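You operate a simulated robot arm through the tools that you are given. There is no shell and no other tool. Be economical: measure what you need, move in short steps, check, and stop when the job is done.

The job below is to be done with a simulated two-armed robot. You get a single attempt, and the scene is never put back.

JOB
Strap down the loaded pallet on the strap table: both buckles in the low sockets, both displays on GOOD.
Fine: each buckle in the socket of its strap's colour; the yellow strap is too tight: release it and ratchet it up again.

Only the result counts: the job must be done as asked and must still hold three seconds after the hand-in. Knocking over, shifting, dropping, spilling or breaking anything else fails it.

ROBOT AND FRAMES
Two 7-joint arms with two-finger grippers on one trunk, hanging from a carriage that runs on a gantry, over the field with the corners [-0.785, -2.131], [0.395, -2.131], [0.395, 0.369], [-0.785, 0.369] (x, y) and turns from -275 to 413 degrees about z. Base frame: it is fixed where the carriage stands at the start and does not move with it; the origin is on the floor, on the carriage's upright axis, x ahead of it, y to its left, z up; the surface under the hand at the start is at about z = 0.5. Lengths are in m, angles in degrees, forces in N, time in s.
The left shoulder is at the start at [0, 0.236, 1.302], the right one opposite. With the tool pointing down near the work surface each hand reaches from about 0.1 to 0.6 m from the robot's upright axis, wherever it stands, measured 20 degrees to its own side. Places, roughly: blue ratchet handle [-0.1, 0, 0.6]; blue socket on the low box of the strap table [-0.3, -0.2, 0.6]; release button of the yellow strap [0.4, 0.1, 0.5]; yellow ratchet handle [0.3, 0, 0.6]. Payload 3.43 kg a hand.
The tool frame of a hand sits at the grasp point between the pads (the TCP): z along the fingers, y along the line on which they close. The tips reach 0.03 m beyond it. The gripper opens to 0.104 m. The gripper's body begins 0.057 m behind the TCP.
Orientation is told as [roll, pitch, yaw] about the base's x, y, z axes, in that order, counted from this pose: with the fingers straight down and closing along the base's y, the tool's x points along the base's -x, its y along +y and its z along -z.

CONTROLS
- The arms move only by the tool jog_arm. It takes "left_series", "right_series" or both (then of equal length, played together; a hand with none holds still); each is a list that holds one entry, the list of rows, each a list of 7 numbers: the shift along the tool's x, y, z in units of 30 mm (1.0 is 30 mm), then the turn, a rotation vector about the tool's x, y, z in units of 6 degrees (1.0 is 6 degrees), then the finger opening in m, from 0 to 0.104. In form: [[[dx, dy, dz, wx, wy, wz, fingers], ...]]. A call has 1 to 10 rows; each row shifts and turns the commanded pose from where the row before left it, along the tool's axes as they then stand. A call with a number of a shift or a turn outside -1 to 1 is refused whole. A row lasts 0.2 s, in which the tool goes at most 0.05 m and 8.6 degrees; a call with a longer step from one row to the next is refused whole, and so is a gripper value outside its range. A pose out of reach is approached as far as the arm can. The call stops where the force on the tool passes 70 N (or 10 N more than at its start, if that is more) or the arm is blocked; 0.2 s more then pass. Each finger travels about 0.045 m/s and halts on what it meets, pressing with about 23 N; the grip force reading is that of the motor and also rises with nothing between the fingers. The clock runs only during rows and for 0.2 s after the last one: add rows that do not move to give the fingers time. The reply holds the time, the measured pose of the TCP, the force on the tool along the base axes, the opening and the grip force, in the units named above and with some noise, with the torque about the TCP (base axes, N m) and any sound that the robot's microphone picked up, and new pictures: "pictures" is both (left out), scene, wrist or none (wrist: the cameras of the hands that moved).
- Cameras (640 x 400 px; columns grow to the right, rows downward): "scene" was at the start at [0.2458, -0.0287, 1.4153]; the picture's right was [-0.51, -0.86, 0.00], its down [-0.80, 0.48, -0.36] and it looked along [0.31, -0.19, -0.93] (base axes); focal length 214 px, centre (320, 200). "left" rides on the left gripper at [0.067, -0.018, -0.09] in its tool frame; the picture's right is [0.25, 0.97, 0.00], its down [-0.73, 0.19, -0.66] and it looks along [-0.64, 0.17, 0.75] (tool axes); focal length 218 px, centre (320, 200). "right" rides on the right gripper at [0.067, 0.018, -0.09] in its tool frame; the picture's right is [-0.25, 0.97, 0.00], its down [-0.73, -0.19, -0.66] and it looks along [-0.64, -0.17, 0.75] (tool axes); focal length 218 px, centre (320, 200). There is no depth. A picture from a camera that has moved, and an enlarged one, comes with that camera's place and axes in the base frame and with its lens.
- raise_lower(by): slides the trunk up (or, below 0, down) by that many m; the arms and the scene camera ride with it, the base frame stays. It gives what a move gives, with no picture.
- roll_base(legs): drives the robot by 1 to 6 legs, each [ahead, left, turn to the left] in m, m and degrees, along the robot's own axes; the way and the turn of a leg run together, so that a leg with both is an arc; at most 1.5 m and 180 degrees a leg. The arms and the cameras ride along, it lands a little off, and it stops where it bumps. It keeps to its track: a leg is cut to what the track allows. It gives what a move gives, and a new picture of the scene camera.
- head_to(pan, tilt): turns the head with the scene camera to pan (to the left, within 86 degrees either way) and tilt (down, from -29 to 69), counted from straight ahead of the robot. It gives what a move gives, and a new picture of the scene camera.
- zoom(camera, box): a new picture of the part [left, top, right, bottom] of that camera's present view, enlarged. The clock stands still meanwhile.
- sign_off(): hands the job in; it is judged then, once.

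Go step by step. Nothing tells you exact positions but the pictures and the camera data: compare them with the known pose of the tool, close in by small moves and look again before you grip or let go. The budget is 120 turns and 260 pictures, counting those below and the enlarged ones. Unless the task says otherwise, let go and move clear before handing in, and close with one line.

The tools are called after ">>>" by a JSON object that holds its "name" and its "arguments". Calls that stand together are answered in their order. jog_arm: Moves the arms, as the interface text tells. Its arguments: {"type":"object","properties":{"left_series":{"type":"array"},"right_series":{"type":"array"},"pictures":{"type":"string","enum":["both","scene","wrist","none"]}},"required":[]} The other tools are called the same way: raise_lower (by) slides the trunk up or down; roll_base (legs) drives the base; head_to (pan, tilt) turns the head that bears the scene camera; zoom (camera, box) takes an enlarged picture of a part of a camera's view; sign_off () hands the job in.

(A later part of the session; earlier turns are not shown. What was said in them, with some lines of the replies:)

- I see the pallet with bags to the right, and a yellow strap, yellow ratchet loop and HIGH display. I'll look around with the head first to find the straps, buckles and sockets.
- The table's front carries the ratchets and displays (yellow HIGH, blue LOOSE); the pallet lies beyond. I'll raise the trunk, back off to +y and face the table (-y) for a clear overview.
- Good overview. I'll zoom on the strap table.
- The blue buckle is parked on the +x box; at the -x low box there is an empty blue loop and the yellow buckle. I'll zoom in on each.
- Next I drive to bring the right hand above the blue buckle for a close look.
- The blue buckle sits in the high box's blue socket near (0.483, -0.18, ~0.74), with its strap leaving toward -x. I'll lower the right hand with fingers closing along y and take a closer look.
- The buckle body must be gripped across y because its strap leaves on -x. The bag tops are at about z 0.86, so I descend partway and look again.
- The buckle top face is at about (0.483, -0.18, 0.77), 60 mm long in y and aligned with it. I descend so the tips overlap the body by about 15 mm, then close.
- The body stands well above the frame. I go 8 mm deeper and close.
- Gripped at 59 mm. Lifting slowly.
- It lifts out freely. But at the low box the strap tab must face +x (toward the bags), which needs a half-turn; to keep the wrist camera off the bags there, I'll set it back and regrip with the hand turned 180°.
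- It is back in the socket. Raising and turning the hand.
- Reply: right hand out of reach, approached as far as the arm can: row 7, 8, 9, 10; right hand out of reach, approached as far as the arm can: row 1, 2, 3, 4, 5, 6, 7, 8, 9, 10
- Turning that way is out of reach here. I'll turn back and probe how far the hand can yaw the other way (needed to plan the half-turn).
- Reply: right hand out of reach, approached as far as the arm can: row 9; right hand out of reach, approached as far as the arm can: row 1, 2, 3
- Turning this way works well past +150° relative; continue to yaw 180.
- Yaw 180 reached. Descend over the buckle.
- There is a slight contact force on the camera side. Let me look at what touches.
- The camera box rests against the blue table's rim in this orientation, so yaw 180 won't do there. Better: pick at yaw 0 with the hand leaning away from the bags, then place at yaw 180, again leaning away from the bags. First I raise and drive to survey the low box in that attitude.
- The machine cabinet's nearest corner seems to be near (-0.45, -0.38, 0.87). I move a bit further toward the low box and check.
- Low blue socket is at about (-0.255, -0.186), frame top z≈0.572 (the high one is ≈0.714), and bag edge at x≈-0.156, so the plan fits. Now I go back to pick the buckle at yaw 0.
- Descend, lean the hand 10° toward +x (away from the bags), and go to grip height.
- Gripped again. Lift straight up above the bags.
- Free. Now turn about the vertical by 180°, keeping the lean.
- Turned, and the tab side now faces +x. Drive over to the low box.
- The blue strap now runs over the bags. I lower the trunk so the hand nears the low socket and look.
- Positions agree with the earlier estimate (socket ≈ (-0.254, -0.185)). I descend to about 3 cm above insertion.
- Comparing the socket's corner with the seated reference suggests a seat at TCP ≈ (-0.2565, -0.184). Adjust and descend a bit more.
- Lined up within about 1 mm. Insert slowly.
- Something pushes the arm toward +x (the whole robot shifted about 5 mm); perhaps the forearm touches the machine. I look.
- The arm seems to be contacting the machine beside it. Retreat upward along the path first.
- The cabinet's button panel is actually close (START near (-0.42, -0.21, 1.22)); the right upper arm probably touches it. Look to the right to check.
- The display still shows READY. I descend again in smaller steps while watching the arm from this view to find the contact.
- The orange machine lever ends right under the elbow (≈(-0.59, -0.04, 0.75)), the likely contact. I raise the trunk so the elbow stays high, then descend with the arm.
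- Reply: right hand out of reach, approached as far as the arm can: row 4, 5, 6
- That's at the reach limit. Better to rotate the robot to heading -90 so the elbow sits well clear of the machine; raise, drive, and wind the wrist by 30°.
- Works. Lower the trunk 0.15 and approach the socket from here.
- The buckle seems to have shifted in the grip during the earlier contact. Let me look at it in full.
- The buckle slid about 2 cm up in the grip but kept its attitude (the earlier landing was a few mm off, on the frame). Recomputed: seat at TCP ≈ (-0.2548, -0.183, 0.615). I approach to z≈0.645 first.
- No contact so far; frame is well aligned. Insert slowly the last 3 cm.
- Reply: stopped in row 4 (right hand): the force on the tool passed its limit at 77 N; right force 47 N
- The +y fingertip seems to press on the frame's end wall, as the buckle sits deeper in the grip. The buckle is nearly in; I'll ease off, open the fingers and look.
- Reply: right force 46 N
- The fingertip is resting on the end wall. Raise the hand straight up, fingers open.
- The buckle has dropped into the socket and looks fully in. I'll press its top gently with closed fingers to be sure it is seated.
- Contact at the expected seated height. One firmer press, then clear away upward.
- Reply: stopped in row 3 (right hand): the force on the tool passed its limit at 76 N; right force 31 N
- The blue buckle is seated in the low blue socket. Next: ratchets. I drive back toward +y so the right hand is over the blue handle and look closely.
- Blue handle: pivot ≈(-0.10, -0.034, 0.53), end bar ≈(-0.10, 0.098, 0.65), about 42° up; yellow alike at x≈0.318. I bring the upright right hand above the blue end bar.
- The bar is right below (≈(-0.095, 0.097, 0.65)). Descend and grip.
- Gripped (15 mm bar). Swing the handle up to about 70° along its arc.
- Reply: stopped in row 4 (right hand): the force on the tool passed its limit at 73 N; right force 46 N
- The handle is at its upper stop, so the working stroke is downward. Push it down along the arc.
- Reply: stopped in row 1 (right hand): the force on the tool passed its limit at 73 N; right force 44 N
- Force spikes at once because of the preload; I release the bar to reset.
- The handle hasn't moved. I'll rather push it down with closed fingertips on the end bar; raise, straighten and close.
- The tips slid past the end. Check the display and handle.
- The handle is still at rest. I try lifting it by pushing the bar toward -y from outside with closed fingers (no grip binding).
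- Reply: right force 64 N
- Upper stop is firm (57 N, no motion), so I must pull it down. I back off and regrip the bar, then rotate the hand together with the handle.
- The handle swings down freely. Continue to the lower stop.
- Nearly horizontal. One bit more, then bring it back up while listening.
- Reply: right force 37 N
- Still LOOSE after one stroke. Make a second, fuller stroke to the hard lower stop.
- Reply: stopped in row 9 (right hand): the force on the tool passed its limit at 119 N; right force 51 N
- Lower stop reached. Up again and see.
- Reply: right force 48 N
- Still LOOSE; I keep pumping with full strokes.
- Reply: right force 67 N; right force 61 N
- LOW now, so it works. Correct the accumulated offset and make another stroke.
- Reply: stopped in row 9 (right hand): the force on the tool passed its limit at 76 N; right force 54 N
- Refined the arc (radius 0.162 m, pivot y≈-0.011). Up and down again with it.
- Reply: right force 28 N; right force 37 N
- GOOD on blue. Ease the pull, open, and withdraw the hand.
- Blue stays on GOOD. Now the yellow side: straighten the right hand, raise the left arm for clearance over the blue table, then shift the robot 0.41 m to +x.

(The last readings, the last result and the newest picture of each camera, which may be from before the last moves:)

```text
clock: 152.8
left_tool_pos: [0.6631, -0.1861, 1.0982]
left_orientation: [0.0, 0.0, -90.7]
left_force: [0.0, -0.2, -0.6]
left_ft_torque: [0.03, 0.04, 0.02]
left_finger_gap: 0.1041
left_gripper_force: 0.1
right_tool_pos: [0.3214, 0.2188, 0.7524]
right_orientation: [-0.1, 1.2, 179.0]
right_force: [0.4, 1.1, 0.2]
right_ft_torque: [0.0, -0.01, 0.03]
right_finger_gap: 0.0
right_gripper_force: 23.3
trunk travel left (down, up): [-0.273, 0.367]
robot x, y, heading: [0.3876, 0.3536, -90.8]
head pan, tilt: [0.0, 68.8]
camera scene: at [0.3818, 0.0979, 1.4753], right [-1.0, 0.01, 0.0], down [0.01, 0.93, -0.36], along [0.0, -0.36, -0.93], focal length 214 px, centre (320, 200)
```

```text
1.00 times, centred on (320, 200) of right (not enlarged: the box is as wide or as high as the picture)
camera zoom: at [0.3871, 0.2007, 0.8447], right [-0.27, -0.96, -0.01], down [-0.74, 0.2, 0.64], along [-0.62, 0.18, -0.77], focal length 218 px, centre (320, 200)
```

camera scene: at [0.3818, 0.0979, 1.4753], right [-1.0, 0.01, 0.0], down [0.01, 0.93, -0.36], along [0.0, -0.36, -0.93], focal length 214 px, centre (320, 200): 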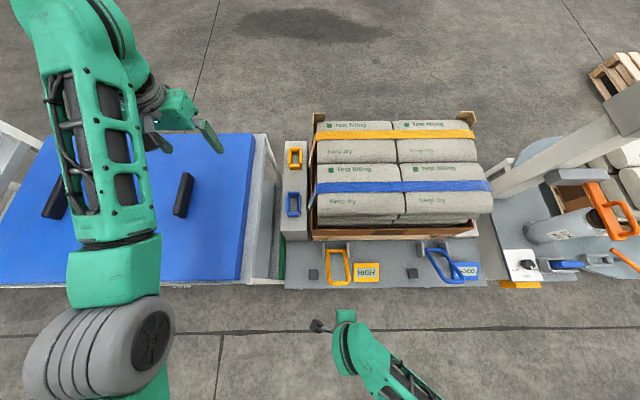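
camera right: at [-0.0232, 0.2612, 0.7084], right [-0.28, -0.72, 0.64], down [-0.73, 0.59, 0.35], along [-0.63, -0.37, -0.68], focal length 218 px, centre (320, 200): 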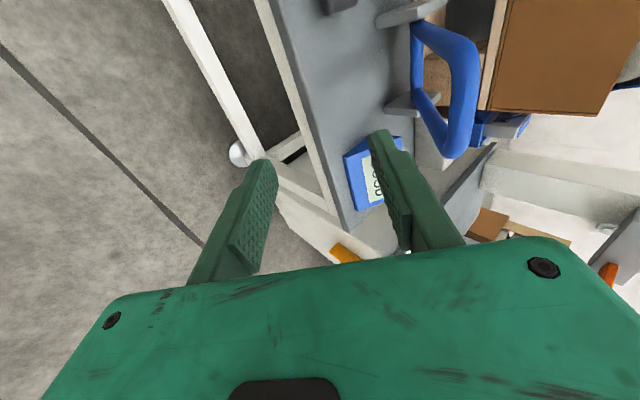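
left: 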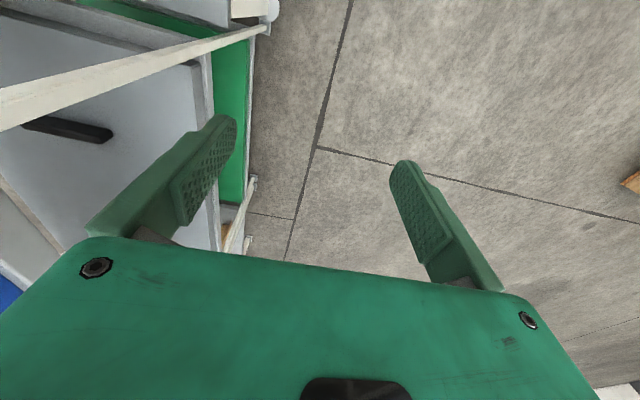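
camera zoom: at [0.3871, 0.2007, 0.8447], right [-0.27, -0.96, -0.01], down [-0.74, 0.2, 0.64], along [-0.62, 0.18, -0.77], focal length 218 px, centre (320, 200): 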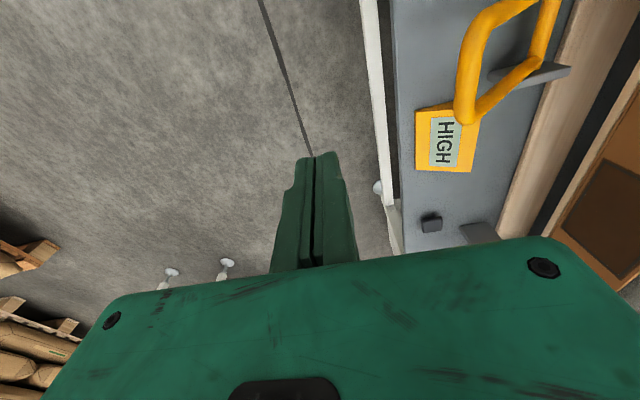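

Yellow release button ≈(0.411, 0.065, 0.52); yellow bar x≈0.318. Move closed fingertips over the button.

>>> {"name": "jog_arm", "arguments": {"right_series": [[[0.5, 0.85, 0, 0, 0, 0, 0], [0.5, 0.85, 0, 0, 0, 0, 0], [0.5, 0.85, 0, 0, 0, 0, 0], [0.5, 0.85, 0, 0, 0, 0, 0], [0.5, 0.85, 0, 0, 0, 0, 0], [0.5, 0.87, 0, 0, 0, 0, 0], [0, 0, 0.9, 0, 0, 0, 0], [0, 0, 0.9, 0, 0, 0, 0], [0, 0, 0.9, 0, 0, 0, 0], [0, 0, 0.9, 0, 0, 0, 0]]], "pictures": "both"}}

>>> {"name": "zoom", "arguments": {"camera": "scene", "box": [260, 210, 400, 310]}}

```text
clock: 155.1
left_tool_pos: [0.6634, -0.1869, 1.0972]
left_orientation: [0.0, 0.0, -90.8]
left_force: [0.2, 0.0, 0.1]
left_ft_torque: [-0.01, 0.0, 0.0]
left_finger_gap: 0.1039
left_gripper_force: 0.1
right_tool_pos: [0.4086, 0.0633, 0.6454]
right_orientation: [-0.1, 1.2, 179.1]
right_force: [0.3, 0.3, -0.2]
right_ft_torque: [-0.05, -0.02, -0.03]
right_finger_gap: 0.0
right_gripper_force: 22.8
trunk travel left (down, up): [-0.273, 0.367]
robot x, y, heading: [0.3868, 0.3534, -91.2]
head pan, tilt: [0.0, 68.8]
camera scene: at [0.3815, 0.0979, 1.4754], right [-1.0, 0.01, 0.0], down [0.01, 0.93, -0.36], along [0.0, -0.36, -0.93], focal length 214 px, centre (320, 200)
camera right: at [0.475, 0.044, 0.7372], right [-0.27, -0.96, -0.01], down [-0.74, 0.2, 0.64], along [-0.62, 0.18, -0.77], focal length 218 px, centre (320, 200)
```

scene: 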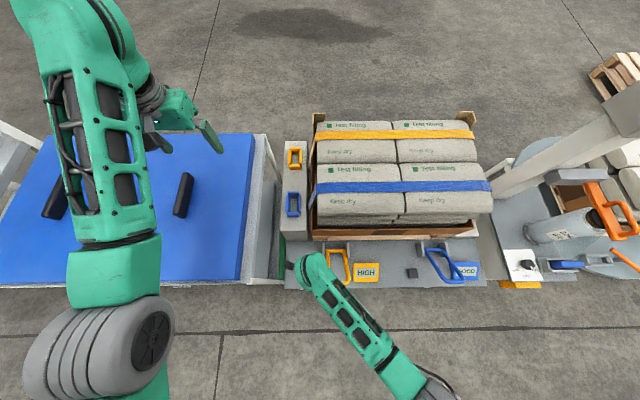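
right: 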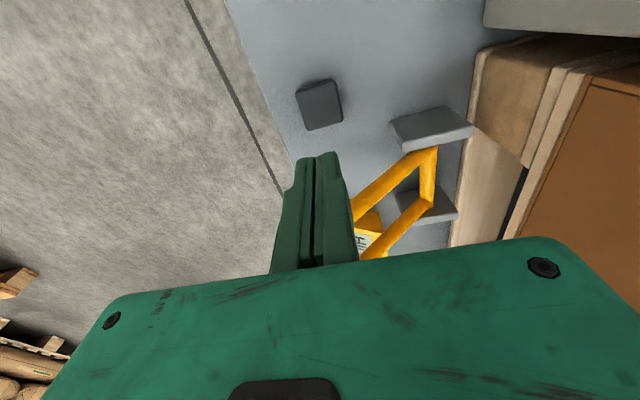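

```text
4.00 times, centred on (330, 260) of scene
camera zoom: at [0.3815, 0.0979, 1.4754], right [-1.0, 0.01, 0.0], down [0.01, 0.93, -0.36], along [0.0, -0.36, -0.93], focal length 858 px, centre (280, -40)
```

zoom: 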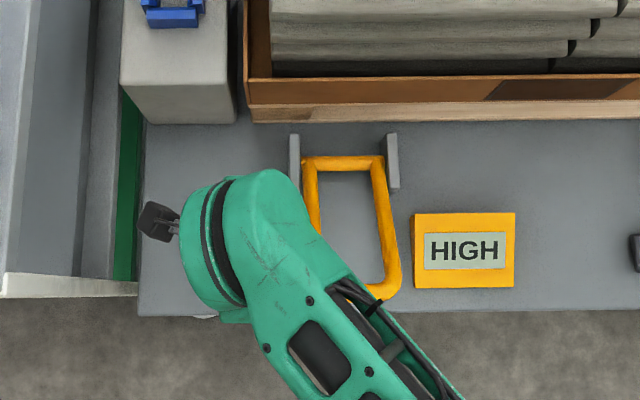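

Aligned. Press down onto the button slowly.

>>> {"name": "jog_arm", "arguments": {"right_series": [[[0.13, 0, 0.8, 0, 0, 0, 0], [0, 0, 0.8, 0, 0, 0, 0], [0, 0, 0.8, 0, 0, 0, 0], [0, 0, 0.3, 0, 0, 0, 0], [0, 0, 0.2, 0, 0, 0, 0], [0, 0, 0.2, 0, 0, 0, 0], [0, 0, 0.2, 0, 0, 0, 0], [0, 0, 0.2, 0, 0, 0, 0]]], "pictures": "wrist"}}

>>> {"name": "zoom", "arguments": {"camera": "scene", "box": [260, 210, 400, 310]}}

```text
clock: 156.8
left_tool_pos: [0.6627, -0.1857, 1.0973]
left_orientation: [0.0, 0.1, -90.8]
left_force: [-0.9, 0.0, 0.0]
left_ft_torque: [-0.02, -0.03, 0.0]
left_finger_gap: 0.1036
left_gripper_force: 0.1
right_tool_pos: [0.4164, 0.0646, 0.5409]
right_orientation: [-0.1, 1.1, 178.9]
right_force: [-0.1, 0.0, 0.7]
right_ft_torque: [0.0, 0.02, -0.01]
right_finger_gap: 0.0059
right_gripper_force: 34.6
trunk travel left (down, up): [-0.273, 0.367]
robot x, y, heading: [0.3886, 0.3546, -91.1]
head pan, tilt: [0.0, 68.8]
camera right: at [0.4823, 0.0453, 0.6331], right [-0.27, -0.96, -0.01], down [-0.74, 0.2, 0.64], along [-0.62, 0.18, -0.77], focal length 218 px, centre (320, 200)
```

right: 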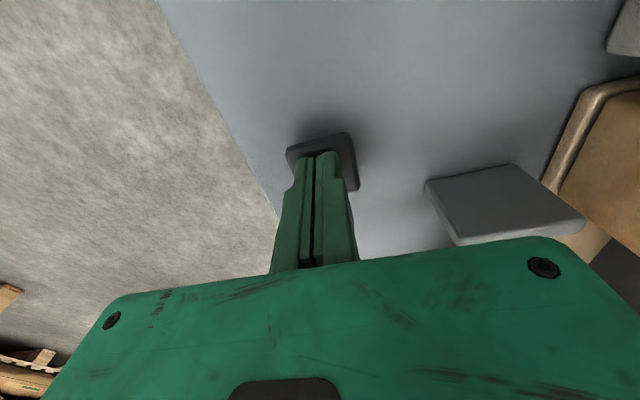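

```text
4.00 times, centred on (330, 260) of scene
camera zoom: at [0.3815, 0.098, 1.4754], right [-1.0, 0.01, 0.0], down [0.01, 0.93, -0.36], along [0.0, -0.36, -0.93], focal length 858 px, centre (280, -40)
```

zoom: 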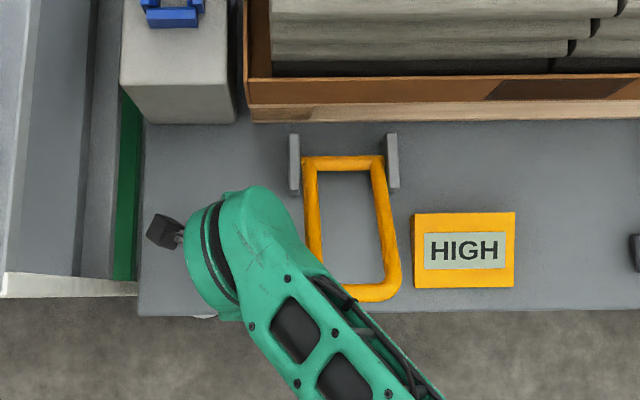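

>>> {"name": "jog_arm", "arguments": {"right_series": [[[0, 0, 0.15, 0, 0, 0, 0], [0, 0, 0.15, 0, 0, 0, 0], [0, 0, 0.15, 0, 0, 0, 0], [0, 0, 0.15, 0, 0, 0, 0], [0, 0, 0.1, 0, 0, 0, 0]]], "pictures": "none"}}

>>> {"name": "zoom", "arguments": {"camera": "scene", "box": [260, 210, 400, 310]}}

```text
clock: 157.9
left_tool_pos: [0.6571, -0.182, 1.0947]
left_orientation: [-0.4, 0.2, -90.8]
left_force: [-0.7, 1.1, -0.6]
left_ft_torque: [-0.1, -0.05, -0.02]
left_finger_gap: 0.1039
left_gripper_force: 0.0
right_tool_pos: [0.418, 0.0608, 0.5345]
right_orientation: [0.5, 1.7, 178.8]
right_force: [-7.7, 10.1, 35.8]
right_ft_torque: [0.34, 0.42, -0.11]
right_finger_gap: 0.006
right_gripper_force: 34.2
trunk travel left (down, up): [-0.273, 0.367]
robot x, y, heading: [0.3876, 0.351, -90.6]
head pan, tilt: [0.0, 68.8]
heard: click
stopped in row 5 (right hand): the force on the tool passed its limit at 76 N (the readings are from after the stop); the commanded pose is now the measured one
```

```text
4.00 times, centred on (330, 260) of scene
camera zoom: at [0.3769, 0.1013, 1.4759], right [-1.0, 0.01, 0.0], down [0.01, 0.93, -0.36], along [-0.01, -0.36, -0.93], focal length 858 px, centre (280, -40)
```

zoom: 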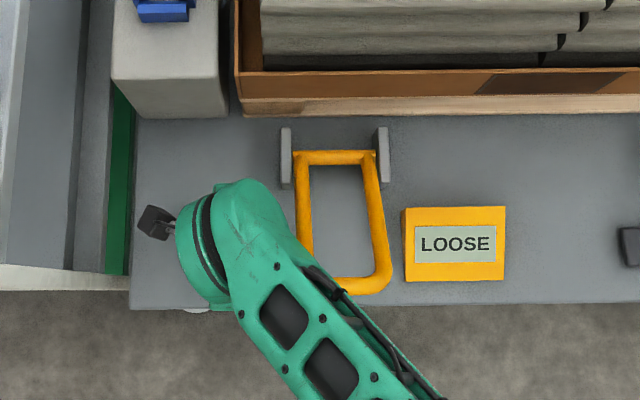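

Click: yellow released, display LOOSE. Now to the yellow handle bar.

>>> {"name": "jog_arm", "arguments": {"right_series": [[[0, 0, -1, 0, 0, 0, 0], [0, 0, -1, 0, 0, 0, 0], [0, 0, -1, 0, 0, 0, 0], [0, 0, -1, 0, 0, 0, 0], [0, 0, -1, 0, 0, 0, 0.02], [0, 0, -1, 0, 0, 0, 0.04], [0, 0, -1, 0, 0, 0, 0.05]]], "pictures": "none"}}

>>> {"name": "jog_arm", "arguments": {"right_series": [[[-0.83, -0.31, 0, 0, 0, 0, 0.05], [-0.83, -0.31, 0, 0, 0, 0, 0.05], [-0.83, -0.31, 0, 0, 0, 0, 0.05], [-0.83, -0.31, 0, 0, 0, 0, 0.05]]], "pictures": "wrist"}}

```text
clock: 159.5
left_tool_pos: [0.6625, -0.1851, 1.097]
left_orientation: [-0.1, 0.0, -90.8]
left_force: [1.0, -0.6, 0.1]
left_ft_torque: [0.02, 0.01, 0.0]
left_finger_gap: 0.1042
left_gripper_force: 0.0
right_tool_pos: [0.4155, 0.0649, 0.7367]
right_orientation: [-0.1, 1.3, 178.9]
right_force: [-0.5, 0.3, -0.2]
right_ft_torque: [0.02, 0.02, -0.01]
right_finger_gap: 0.0499
right_gripper_force: 0.1
trunk travel left (down, up): [-0.273, 0.367]
robot x, y, heading: [0.3863, 0.3558, -90.7]
head pan, tilt: [0.0, 68.8]
```

```text
clock: 160.5
left_tool_pos: [0.6614, -0.1859, 1.0967]
left_orientation: [0.0, 0.1, -90.7]
left_force: [-0.4, 0.4, -0.9]
left_ft_torque: [0.0, 0.03, -0.02]
left_finger_gap: 0.1043
left_gripper_force: 0.0
right_tool_pos: [0.3157, 0.1026, 0.734]
right_orientation: [0.1, 1.4, 178.9]
right_force: [-0.7, 0.6, -0.2]
right_ft_torque: [0.02, -0.01, 0.01]
right_finger_gap: 0.0501
right_gripper_force: 0.0
trunk travel left (down, up): [-0.273, 0.367]
robot x, y, heading: [0.3886, 0.3568, -90.9]
head pan, tilt: [0.0, 68.8]
camera right: at [0.3815, 0.0832, 0.8257], right [-0.27, -0.96, -0.01], down [-0.74, 0.21, 0.64], along [-0.61, 0.18, -0.77], focal length 218 px, centre (320, 200)
```

right: 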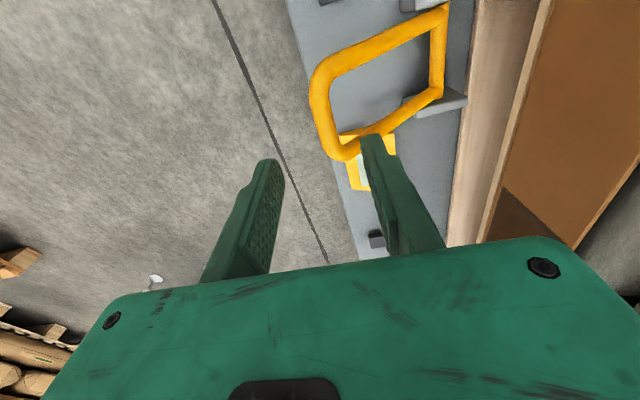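

>>> {"name": "jog_arm", "arguments": {"right_series": [[[0.05, 0.13, 0.9, 0, 0, 0, 0.05], [0, 0, 0.9, 0, 0, 0, 0.05], [0, 0, 0.9, 0, 0, 0, 0.05], [0, 0, 0, 0, 0, 0, 0.03], [0, 0, 0, 0, 0, 0, 0], [0, 0, 0, 0, 0, 0, 0], [0, 0, 0, 0, 0, 0, 0]]], "pictures": "none"}}

>>> {"name": "jog_arm", "arguments": {"right_series": [[[0, -0.416, 0.381, -1, 0, 0, 0], [0, -0.416, 0.381, -1, 0, 0, 0], [0, -0.416, 0.381, -1, 0, 0, 0], [0, -0.416, 0.381, -1, 0, 0, 0], [0, -0.416, 0.39, -1, 0, 0, 0], [0, -0.416, 0.4, -1, 0, 0, 0], [0, -0.38, 0.4, -1, 0, 0, 0], [0, 0, 0, 0, 0, 0, 0]]], "pictures": "wrist"}}

```text
clock: 162.1
left_tool_pos: [0.6622, -0.1854, 1.096]
left_orientation: [0.0, -0.1, -90.7]
left_force: [0.6, -0.2, 0.2]
left_ft_torque: [0.01, -0.04, 0.0]
left_finger_gap: 0.104
left_gripper_force: 0.0
right_tool_pos: [0.3193, 0.099, 0.6539]
right_orientation: [0.0, 1.3, 178.9]
right_force: [-0.2, -1.9, -4.8]
right_ft_torque: [0.03, -0.17, 0.26]
right_finger_gap: 0.0157
right_gripper_force: 45.5
trunk travel left (down, up): [-0.273, 0.367]
robot x, y, heading: [0.3848, 0.3543, -90.7]
head pan, tilt: [0.0, 68.8]
```

```text
clock: 163.9
left_tool_pos: [0.6606, -0.1924, 1.0999]
left_orientation: [0.0, -0.4, -90.8]
left_force: [-0.2, 0.0, -0.5]
left_ft_torque: [-0.02, -0.01, 0.04]
left_finger_gap: 0.1041
left_gripper_force: 0.1
right_tool_pos: [0.3206, 0.144, 0.5544]
right_orientation: [42.6, 1.3, 178.9]
right_force: [-5.8, -28.7, 1.1]
right_ft_torque: [-0.22, 0.66, 0.61]
right_finger_gap: 0.0158
right_gripper_force: 45.4
trunk travel left (down, up): [-0.273, 0.367]
robot x, y, heading: [0.3856, 0.3504, -91.0]
head pan, tilt: [0.0, 68.8]
camera right: at [0.3877, 0.1897, 0.6345], right [-0.28, -0.71, 0.65], down [-0.73, 0.6, 0.34], along [-0.63, -0.37, -0.68], focal length 218 px, centre (320, 200)
```

right: 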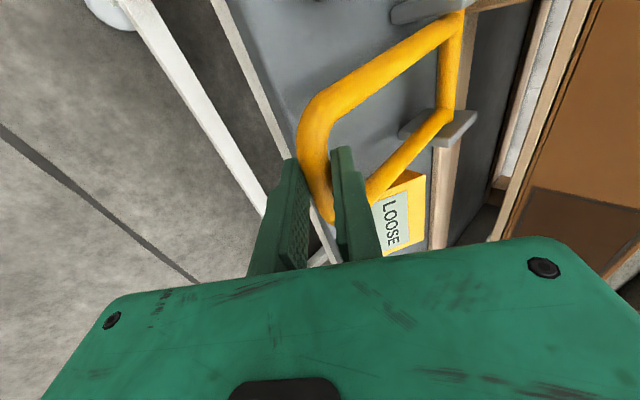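

>>> {"name": "jog_arm", "arguments": {"right_series": [[[0, -0.03, 0.2, 0, 0, 0, 0], [0, -0.03, 0.2, 0, 0, 0, 0], [0, 0, 0, 0, 0, 0, 0]]], "pictures": "wrist"}}

>>> {"name": "jog_arm", "arguments": {"right_series": [[[0, 0.416, -0.39, 1, 0, 0, 0], [0, 0.416, -0.39, 1, 0, 0, 0], [0, 0.416, -0.39, 1, 0, 0, 0], [0, 0.416, -0.39, 1, 0, 0, 0], [0, 0.416, -0.39, 1, 0, 0, 0], [0, 0.416, -0.39, 1, 0, 0, 0], [0, 0.416, -0.39, 1, 0, 0, 0], [0, 0, 0, 0, 0, 0, 0]]], "pictures": "none"}}

```text
clock: 164.7
left_tool_pos: [0.6608, -0.1882, 1.098]
left_orientation: [-0.1, 0.1, -90.8]
left_force: [0.6, 0.1, 0.2]
left_ft_torque: [0.01, 0.0, 0.0]
left_finger_gap: 0.104
left_gripper_force: 0.1
right_tool_pos: [0.3205, 0.145, 0.5426]
right_orientation: [42.1, 1.3, 178.9]
right_force: [-5.5, -5.6, 9.9]
right_ft_torque: [-0.11, 0.74, 0.48]
right_finger_gap: 0.0155
right_gripper_force: 45.1
trunk travel left (down, up): [-0.273, 0.367]
robot x, y, heading: [0.3881, 0.352, -90.8]
head pan, tilt: [0.0, 68.8]
camera right: at [0.3877, 0.1899, 0.6238], right [-0.28, -0.71, 0.64], down [-0.73, 0.6, 0.34], along [-0.63, -0.37, -0.68], focal length 218 px, centre (320, 200)
```

right: 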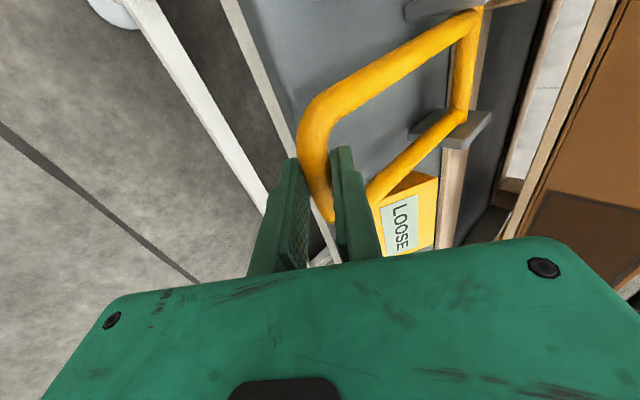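

```text
clock: 166.5
left_tool_pos: [0.663, -0.1835, 1.0969]
left_orientation: [0.0, 0.1, -90.8]
left_force: [-0.2, -0.2, 0.2]
left_ft_torque: [0.0, 0.0, 0.0]
left_finger_gap: 0.1039
left_gripper_force: 0.0
right_tool_pos: [0.3208, 0.1019, 0.6507]
right_orientation: [-0.1, 1.5, 178.9]
right_force: [-0.6, 8.3, 8.5]
right_ft_torque: [0.13, -0.59, 0.29]
right_finger_gap: 0.0152
right_gripper_force: 45.3
trunk travel left (down, up): [-0.273, 0.367]
robot x, y, heading: [0.3891, 0.353, -90.9]
head pan, tilt: [0.0, 68.8]
```

Next strokes, checking the display at the bottom of each.

>>> {"name": "jog_arm", "arguments": {"right_series": [[[0, 0.1, -0.15, 0.2, 0, 0, 0], [0, -0.45, 0.42, -1, 0, 0, 0], [0, -0.416, 0.4, -1, 0, 0, 0], [0, -0.416, 0.4, -1, 0, 0, 0], [0, -0.416, 0.4, -1, 0, 0, 0], [0, -0.416, 0.4, -1, 0, 0, 0], [0, -0.416, 0.42, -1, 0, 0, 0], [0, -0.416, 0.5, -1, 0, 0, 0], [0, -0.08, 0.4, -0.2, 0, 0, 0], [0, 0, 0, 0, 0, 0, 0]]], "pictures": "wrist"}}

>>> {"name": "jog_arm", "arguments": {"right_series": [[[0, 0.416, -0.4, 1, 0, 0, 0], [0, 0.416, -0.4, 1, 0, 0, 0], [0, 0.416, -0.4, 1, 0, 0, 0], [0, 0.416, -0.4, 1, 0, 0, 0], [0, 0.416, -0.4, 1, 0, 0, 0], [0, 0.416, -0.4, 1, 0, 0, 0], [0, 0.416, -0.4, 1, 0, 0, 0], [0, 0.05, -0.1, 0.1, 0, 0, 0], [0, 0, 0, 0, 0, 0, 0]]], "pictures": "none"}}

```text
clock: 168.7
left_tool_pos: [0.6568, -0.1866, 1.097]
left_orientation: [-0.3, 0.0, -90.9]
left_force: [0.1, 0.5, 0.8]
left_ft_torque: [0.01, -0.02, -0.02]
left_finger_gap: 0.1039
left_gripper_force: 0.0
right_tool_pos: [0.3211, 0.1451, 0.5421]
right_orientation: [42.9, 1.6, 179.0]
right_force: [-17.3, 1.3, 45.6]
right_ft_torque: [-0.49, 1.52, 0.11]
right_finger_gap: 0.0152
right_gripper_force: 45.0
trunk travel left (down, up): [-0.273, 0.367]
robot x, y, heading: [0.3871, 0.3528, -90.9]
head pan, tilt: [0.0, 68.8]
stopped in row 10 (right hand): the force on the tool passed its limit at 71 N (the readings are from after the stop); the commanded pose is now the measured one
camera right: at [0.3884, 0.1917, 0.6233], right [-0.28, -0.7, 0.65], down [-0.73, 0.6, 0.33], along [-0.62, -0.38, -0.68], focal length 218 px, centre (320, 200)
```

right: 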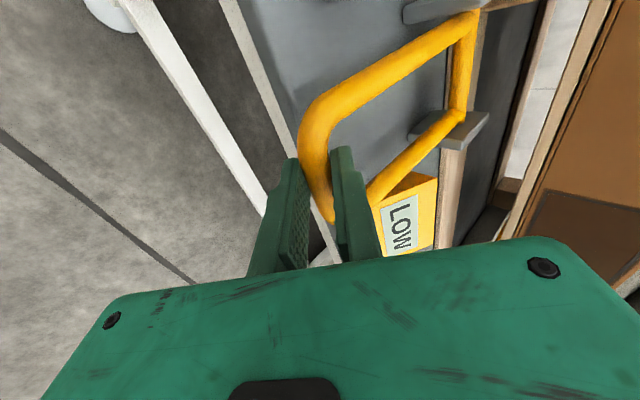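

```text
clock: 170.7
left_tool_pos: [0.6611, -0.1863, 1.0972]
left_orientation: [0.0, 0.0, -90.7]
left_force: [0.6, 0.0, -0.1]
left_ft_torque: [0.03, -0.03, -0.05]
left_finger_gap: 0.1038
left_gripper_force: 0.1
right_tool_pos: [0.3235, 0.1015, 0.6532]
right_orientation: [0.0, 1.8, 179.1]
right_force: [-6.4, -4.7, -3.9]
right_ft_torque: [0.22, -0.75, 0.21]
right_finger_gap: 0.0153
right_gripper_force: 44.5
trunk travel left (down, up): [-0.273, 0.367]
robot x, y, heading: [0.3885, 0.36, -90.5]
head pan, tilt: [0.0, 68.8]
```

LOW now. One more stroke.

>>> {"name": "jog_arm", "arguments": {"right_series": [[[0, 0.1, -0.15, 0.2, 0, 0, 0], [0, -0.45, 0.42, -1, 0, 0, 0], [0, -0.416, 0.4, -1, 0, 0, 0], [0, -0.416, 0.4, -1, 0, 0, 0], [0, -0.416, 0.4, -1, 0, 0, 0], [0, -0.416, 0.4, -1, 0, 0, 0], [0, -0.416, 0.42, -1, 0, 0, 0], [0, -0.416, 0.5, -1, 0, 0, 0], [0, -0.08, 0.3, -0.2, 0, 0, 0], [0, 0, 0, 0, 0, 0, 0]]], "pictures": "wrist"}}

```text
clock: 172.9
left_tool_pos: [0.6588, -0.1899, 1.099]
left_orientation: [-0.3, -0.2, -90.8]
left_force: [0.0, 0.2, -0.1]
left_ft_torque: [0.0, -0.01, 0.02]
left_finger_gap: 0.1044
left_gripper_force: 0.0
right_tool_pos: [0.3224, 0.1476, 0.5449]
right_orientation: [42.2, 1.7, 178.9]
right_force: [-14.9, -13.8, 28.2]
right_ft_torque: [-0.49, 1.61, -0.41]
right_finger_gap: 0.0155
right_gripper_force: 45.2
trunk travel left (down, up): [-0.273, 0.367]
robot x, y, heading: [0.3866, 0.354, -90.5]
head pan, tilt: [0.0, 68.8]
camera right: at [0.3898, 0.1919, 0.6257], right [-0.29, -0.71, 0.64], down [-0.73, 0.6, 0.34], along [-0.62, -0.37, -0.69], focal length 218 px, centre (320, 200)
```

right: 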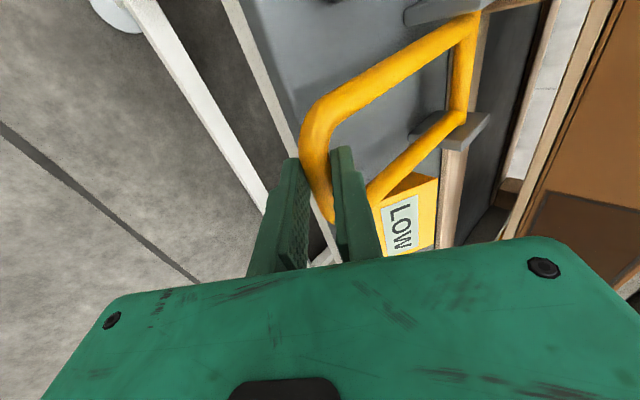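

Still LOW; another stroke.

>>> {"name": "jog_arm", "arguments": {"right_series": [[[0, 0.416, -0.39, 1, 0, 0, 0], [0, 0.416, -0.39, 1, 0, 0, 0], [0, 0.416, -0.39, 1, 0, 0, 0], [0, 0.416, -0.39, 1, 0, 0, 0], [0, 0.416, -0.39, 1, 0, 0, 0], [0, 0.416, -0.39, 1, 0, 0, 0], [0, 0.416, -0.39, 1, 0, 0, 0], [0, 0.1, -0.1, 0.2, 0, 0, 0], [0, 0, 0, 0, 0, 0, 0]]], "pictures": "none"}}

>>> {"name": "jog_arm", "arguments": {"right_series": [[[-0.1, 0, 0, 0, 0, 0, 0], [0, -0.416, 0.4, -1, 0, 0, 0], [0, -0.416, 0.4, -1, 0, 0, 0], [0, -0.416, 0.4, -1, 0, 0, 0], [0, -0.416, 0.4, -1, 0, 0, 0], [0, -0.416, 0.4, -1, 0, 0, 0], [0, -0.416, 0.42, -1, 0, 0, 0], [0, -0.416, 0.5, -1, 0, 0, 0], [0, -0.08, 0.3, -0.2, 0, 0, 0], [0, 0, 0, 0, 0, 0, 0]]], "pictures": "wrist"}}

```text
clock: 174.9
left_tool_pos: [0.6602, -0.1887, 1.0979]
left_orientation: [-0.1, -0.1, -90.9]
left_force: [-1.1, 0.2, 0.0]
left_ft_torque: [0.0, -0.02, -0.02]
left_finger_gap: 0.1042
left_gripper_force: 0.1
right_tool_pos: [0.3234, 0.1018, 0.6538]
right_orientation: [-1.2, 1.8, 178.9]
right_force: [-4.2, -13.9, -7.5]
right_ft_torque: [-0.27, -0.79, -0.21]
right_finger_gap: 0.0155
right_gripper_force: 45.0
trunk travel left (down, up): [-0.273, 0.367]
robot x, y, heading: [0.3878, 0.3582, -90.6]
head pan, tilt: [0.0, 68.8]
```

```text
clock: 177.1
left_tool_pos: [0.6555, -0.1872, 1.097]
left_orientation: [-0.2, 0.0, -90.9]
left_force: [0.4, -0.5, 0.3]
left_ft_torque: [0.0, 0.01, -0.01]
left_finger_gap: 0.1039
left_gripper_force: 0.0
right_tool_pos: [0.3235, 0.1472, 0.5444]
right_orientation: [42.9, 2.0, 179.0]
right_force: [-16.0, -6.8, 41.2]
right_ft_torque: [-0.76, 1.71, -0.17]
right_finger_gap: 0.0156
right_gripper_force: 44.9
trunk travel left (down, up): [-0.273, 0.367]
robot x, y, heading: [0.381, 0.3555, -90.9]
head pan, tilt: [0.0, 68.8]
stopped in row 10 (right hand): the force on the tool passed its limit at 71 N (the readings are from after the stop); the commanded pose is now the measured one
camera right: at [0.3893, 0.194, 0.6262], right [-0.29, -0.7, 0.65], down [-0.73, 0.6, 0.33], along [-0.62, -0.38, -0.69], focal length 218 px, centre (320, 200)
```

right: 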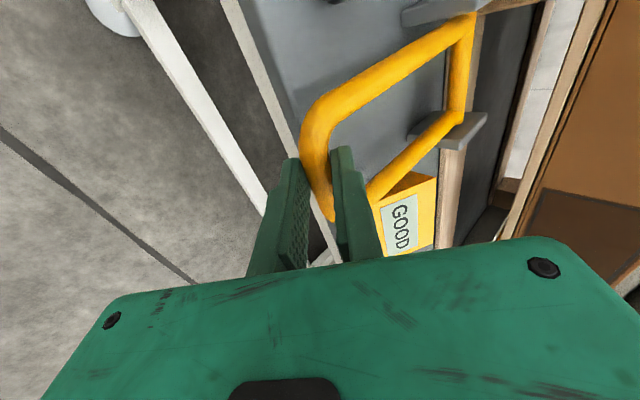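

Yellow on GOOD. Open and withdraw.

>>> {"name": "jog_arm", "arguments": {"right_series": [[[0, 0.08, -0.1, 0, 0, 0, 0], [0, 0, 0, 0, 0, 0, 0.03], [0, 0, 0, 0, 0, 0, 0.06], [0, 0, 0, 0, 0, 0, 0.06], [0, 0, -0.7, 0, 0, 0, 0.06], [0, 0, -0.9, 0, 0, 0, 0.06], [0, 0, -0.9, 0, 0, 0, 0.06], [0, 0, -0.9, 0, 0, 0, 0.06], [0, 0, -0.9, 0, 0, 0, 0.06]]], "pictures": "scene"}}

>>> {"name": "zoom", "arguments": {"camera": "scene", "box": [270, 100, 510, 300]}}

>>> {"name": "zoom", "arguments": {"camera": "scene", "box": [420, 160, 520, 290]}}

```text
clock: 179.1
left_tool_pos: [0.6611, -0.1853, 1.0963]
left_orientation: [0.1, 0.0, -90.9]
left_force: [-0.1, 0.0, -0.4]
left_ft_torque: [0.01, 0.01, 0.0]
left_finger_gap: 0.104
left_gripper_force: 0.1
right_tool_pos: [0.3278, 0.2415, 0.6408]
right_orientation: [42.4, 2.3, 179.0]
right_force: [0.3, -0.5, -0.2]
right_ft_torque: [-0.01, -0.02, 0.0]
right_finger_gap: 0.0598
right_gripper_force: 0.0
trunk travel left (down, up): [-0.273, 0.367]
robot x, y, heading: [0.3898, 0.3546, -90.8]
head pan, tilt: [0.0, 68.8]
camera scene: at [0.3804, 0.0993, 1.4753], right [-1.0, 0.01, 0.0], down [0.01, 0.93, -0.36], along [-0.01, -0.36, -0.93], focal length 214 px, centre (320, 200)
```

scene: 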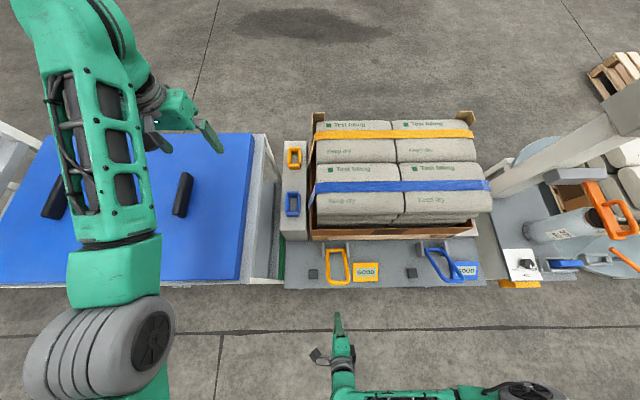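

```text
2.00 times, centred on (390, 200) of scene
camera zoom: at [0.3804, 0.0993, 1.4753], right [-1.0, 0.01, 0.0], down [0.01, 0.93, -0.36], along [-0.01, -0.36, -0.93], focal length 429 px, centre (180, 200)
```

zoom: 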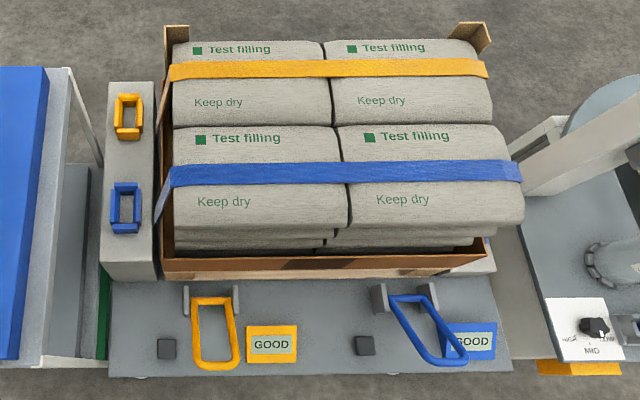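

```text
3.08 times, centred on (470, 225) of scene
camera zoom: at [0.3804, 0.0993, 1.4753], right [-1.0, 0.01, 0.0], down [0.01, 0.93, -0.36], along [-0.01, -0.36, -0.93], focal length 660 px, centre (-142, 123)
```

zoom: 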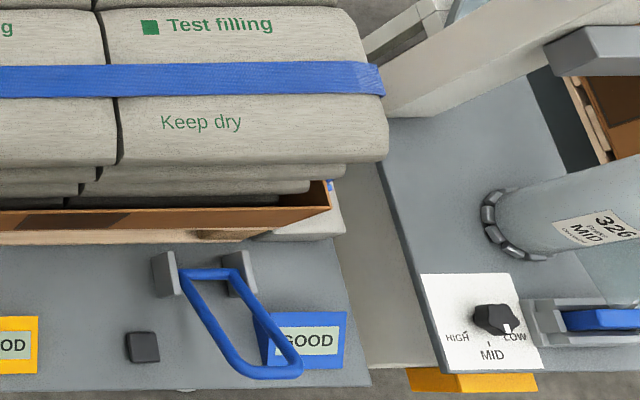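

Both displays read GOOD, both buckles sit in their coloured low sockets, and both hands are clear. Handing in.

>>> {"name": "sign_off", "arguments": {}}

```text
The job is handed in.
```

The pallet is strapped down and handed in: both buckles are in the low sockets of their own colour, and both displays read GOOD, with the yellow strap released and ratcheted up again.
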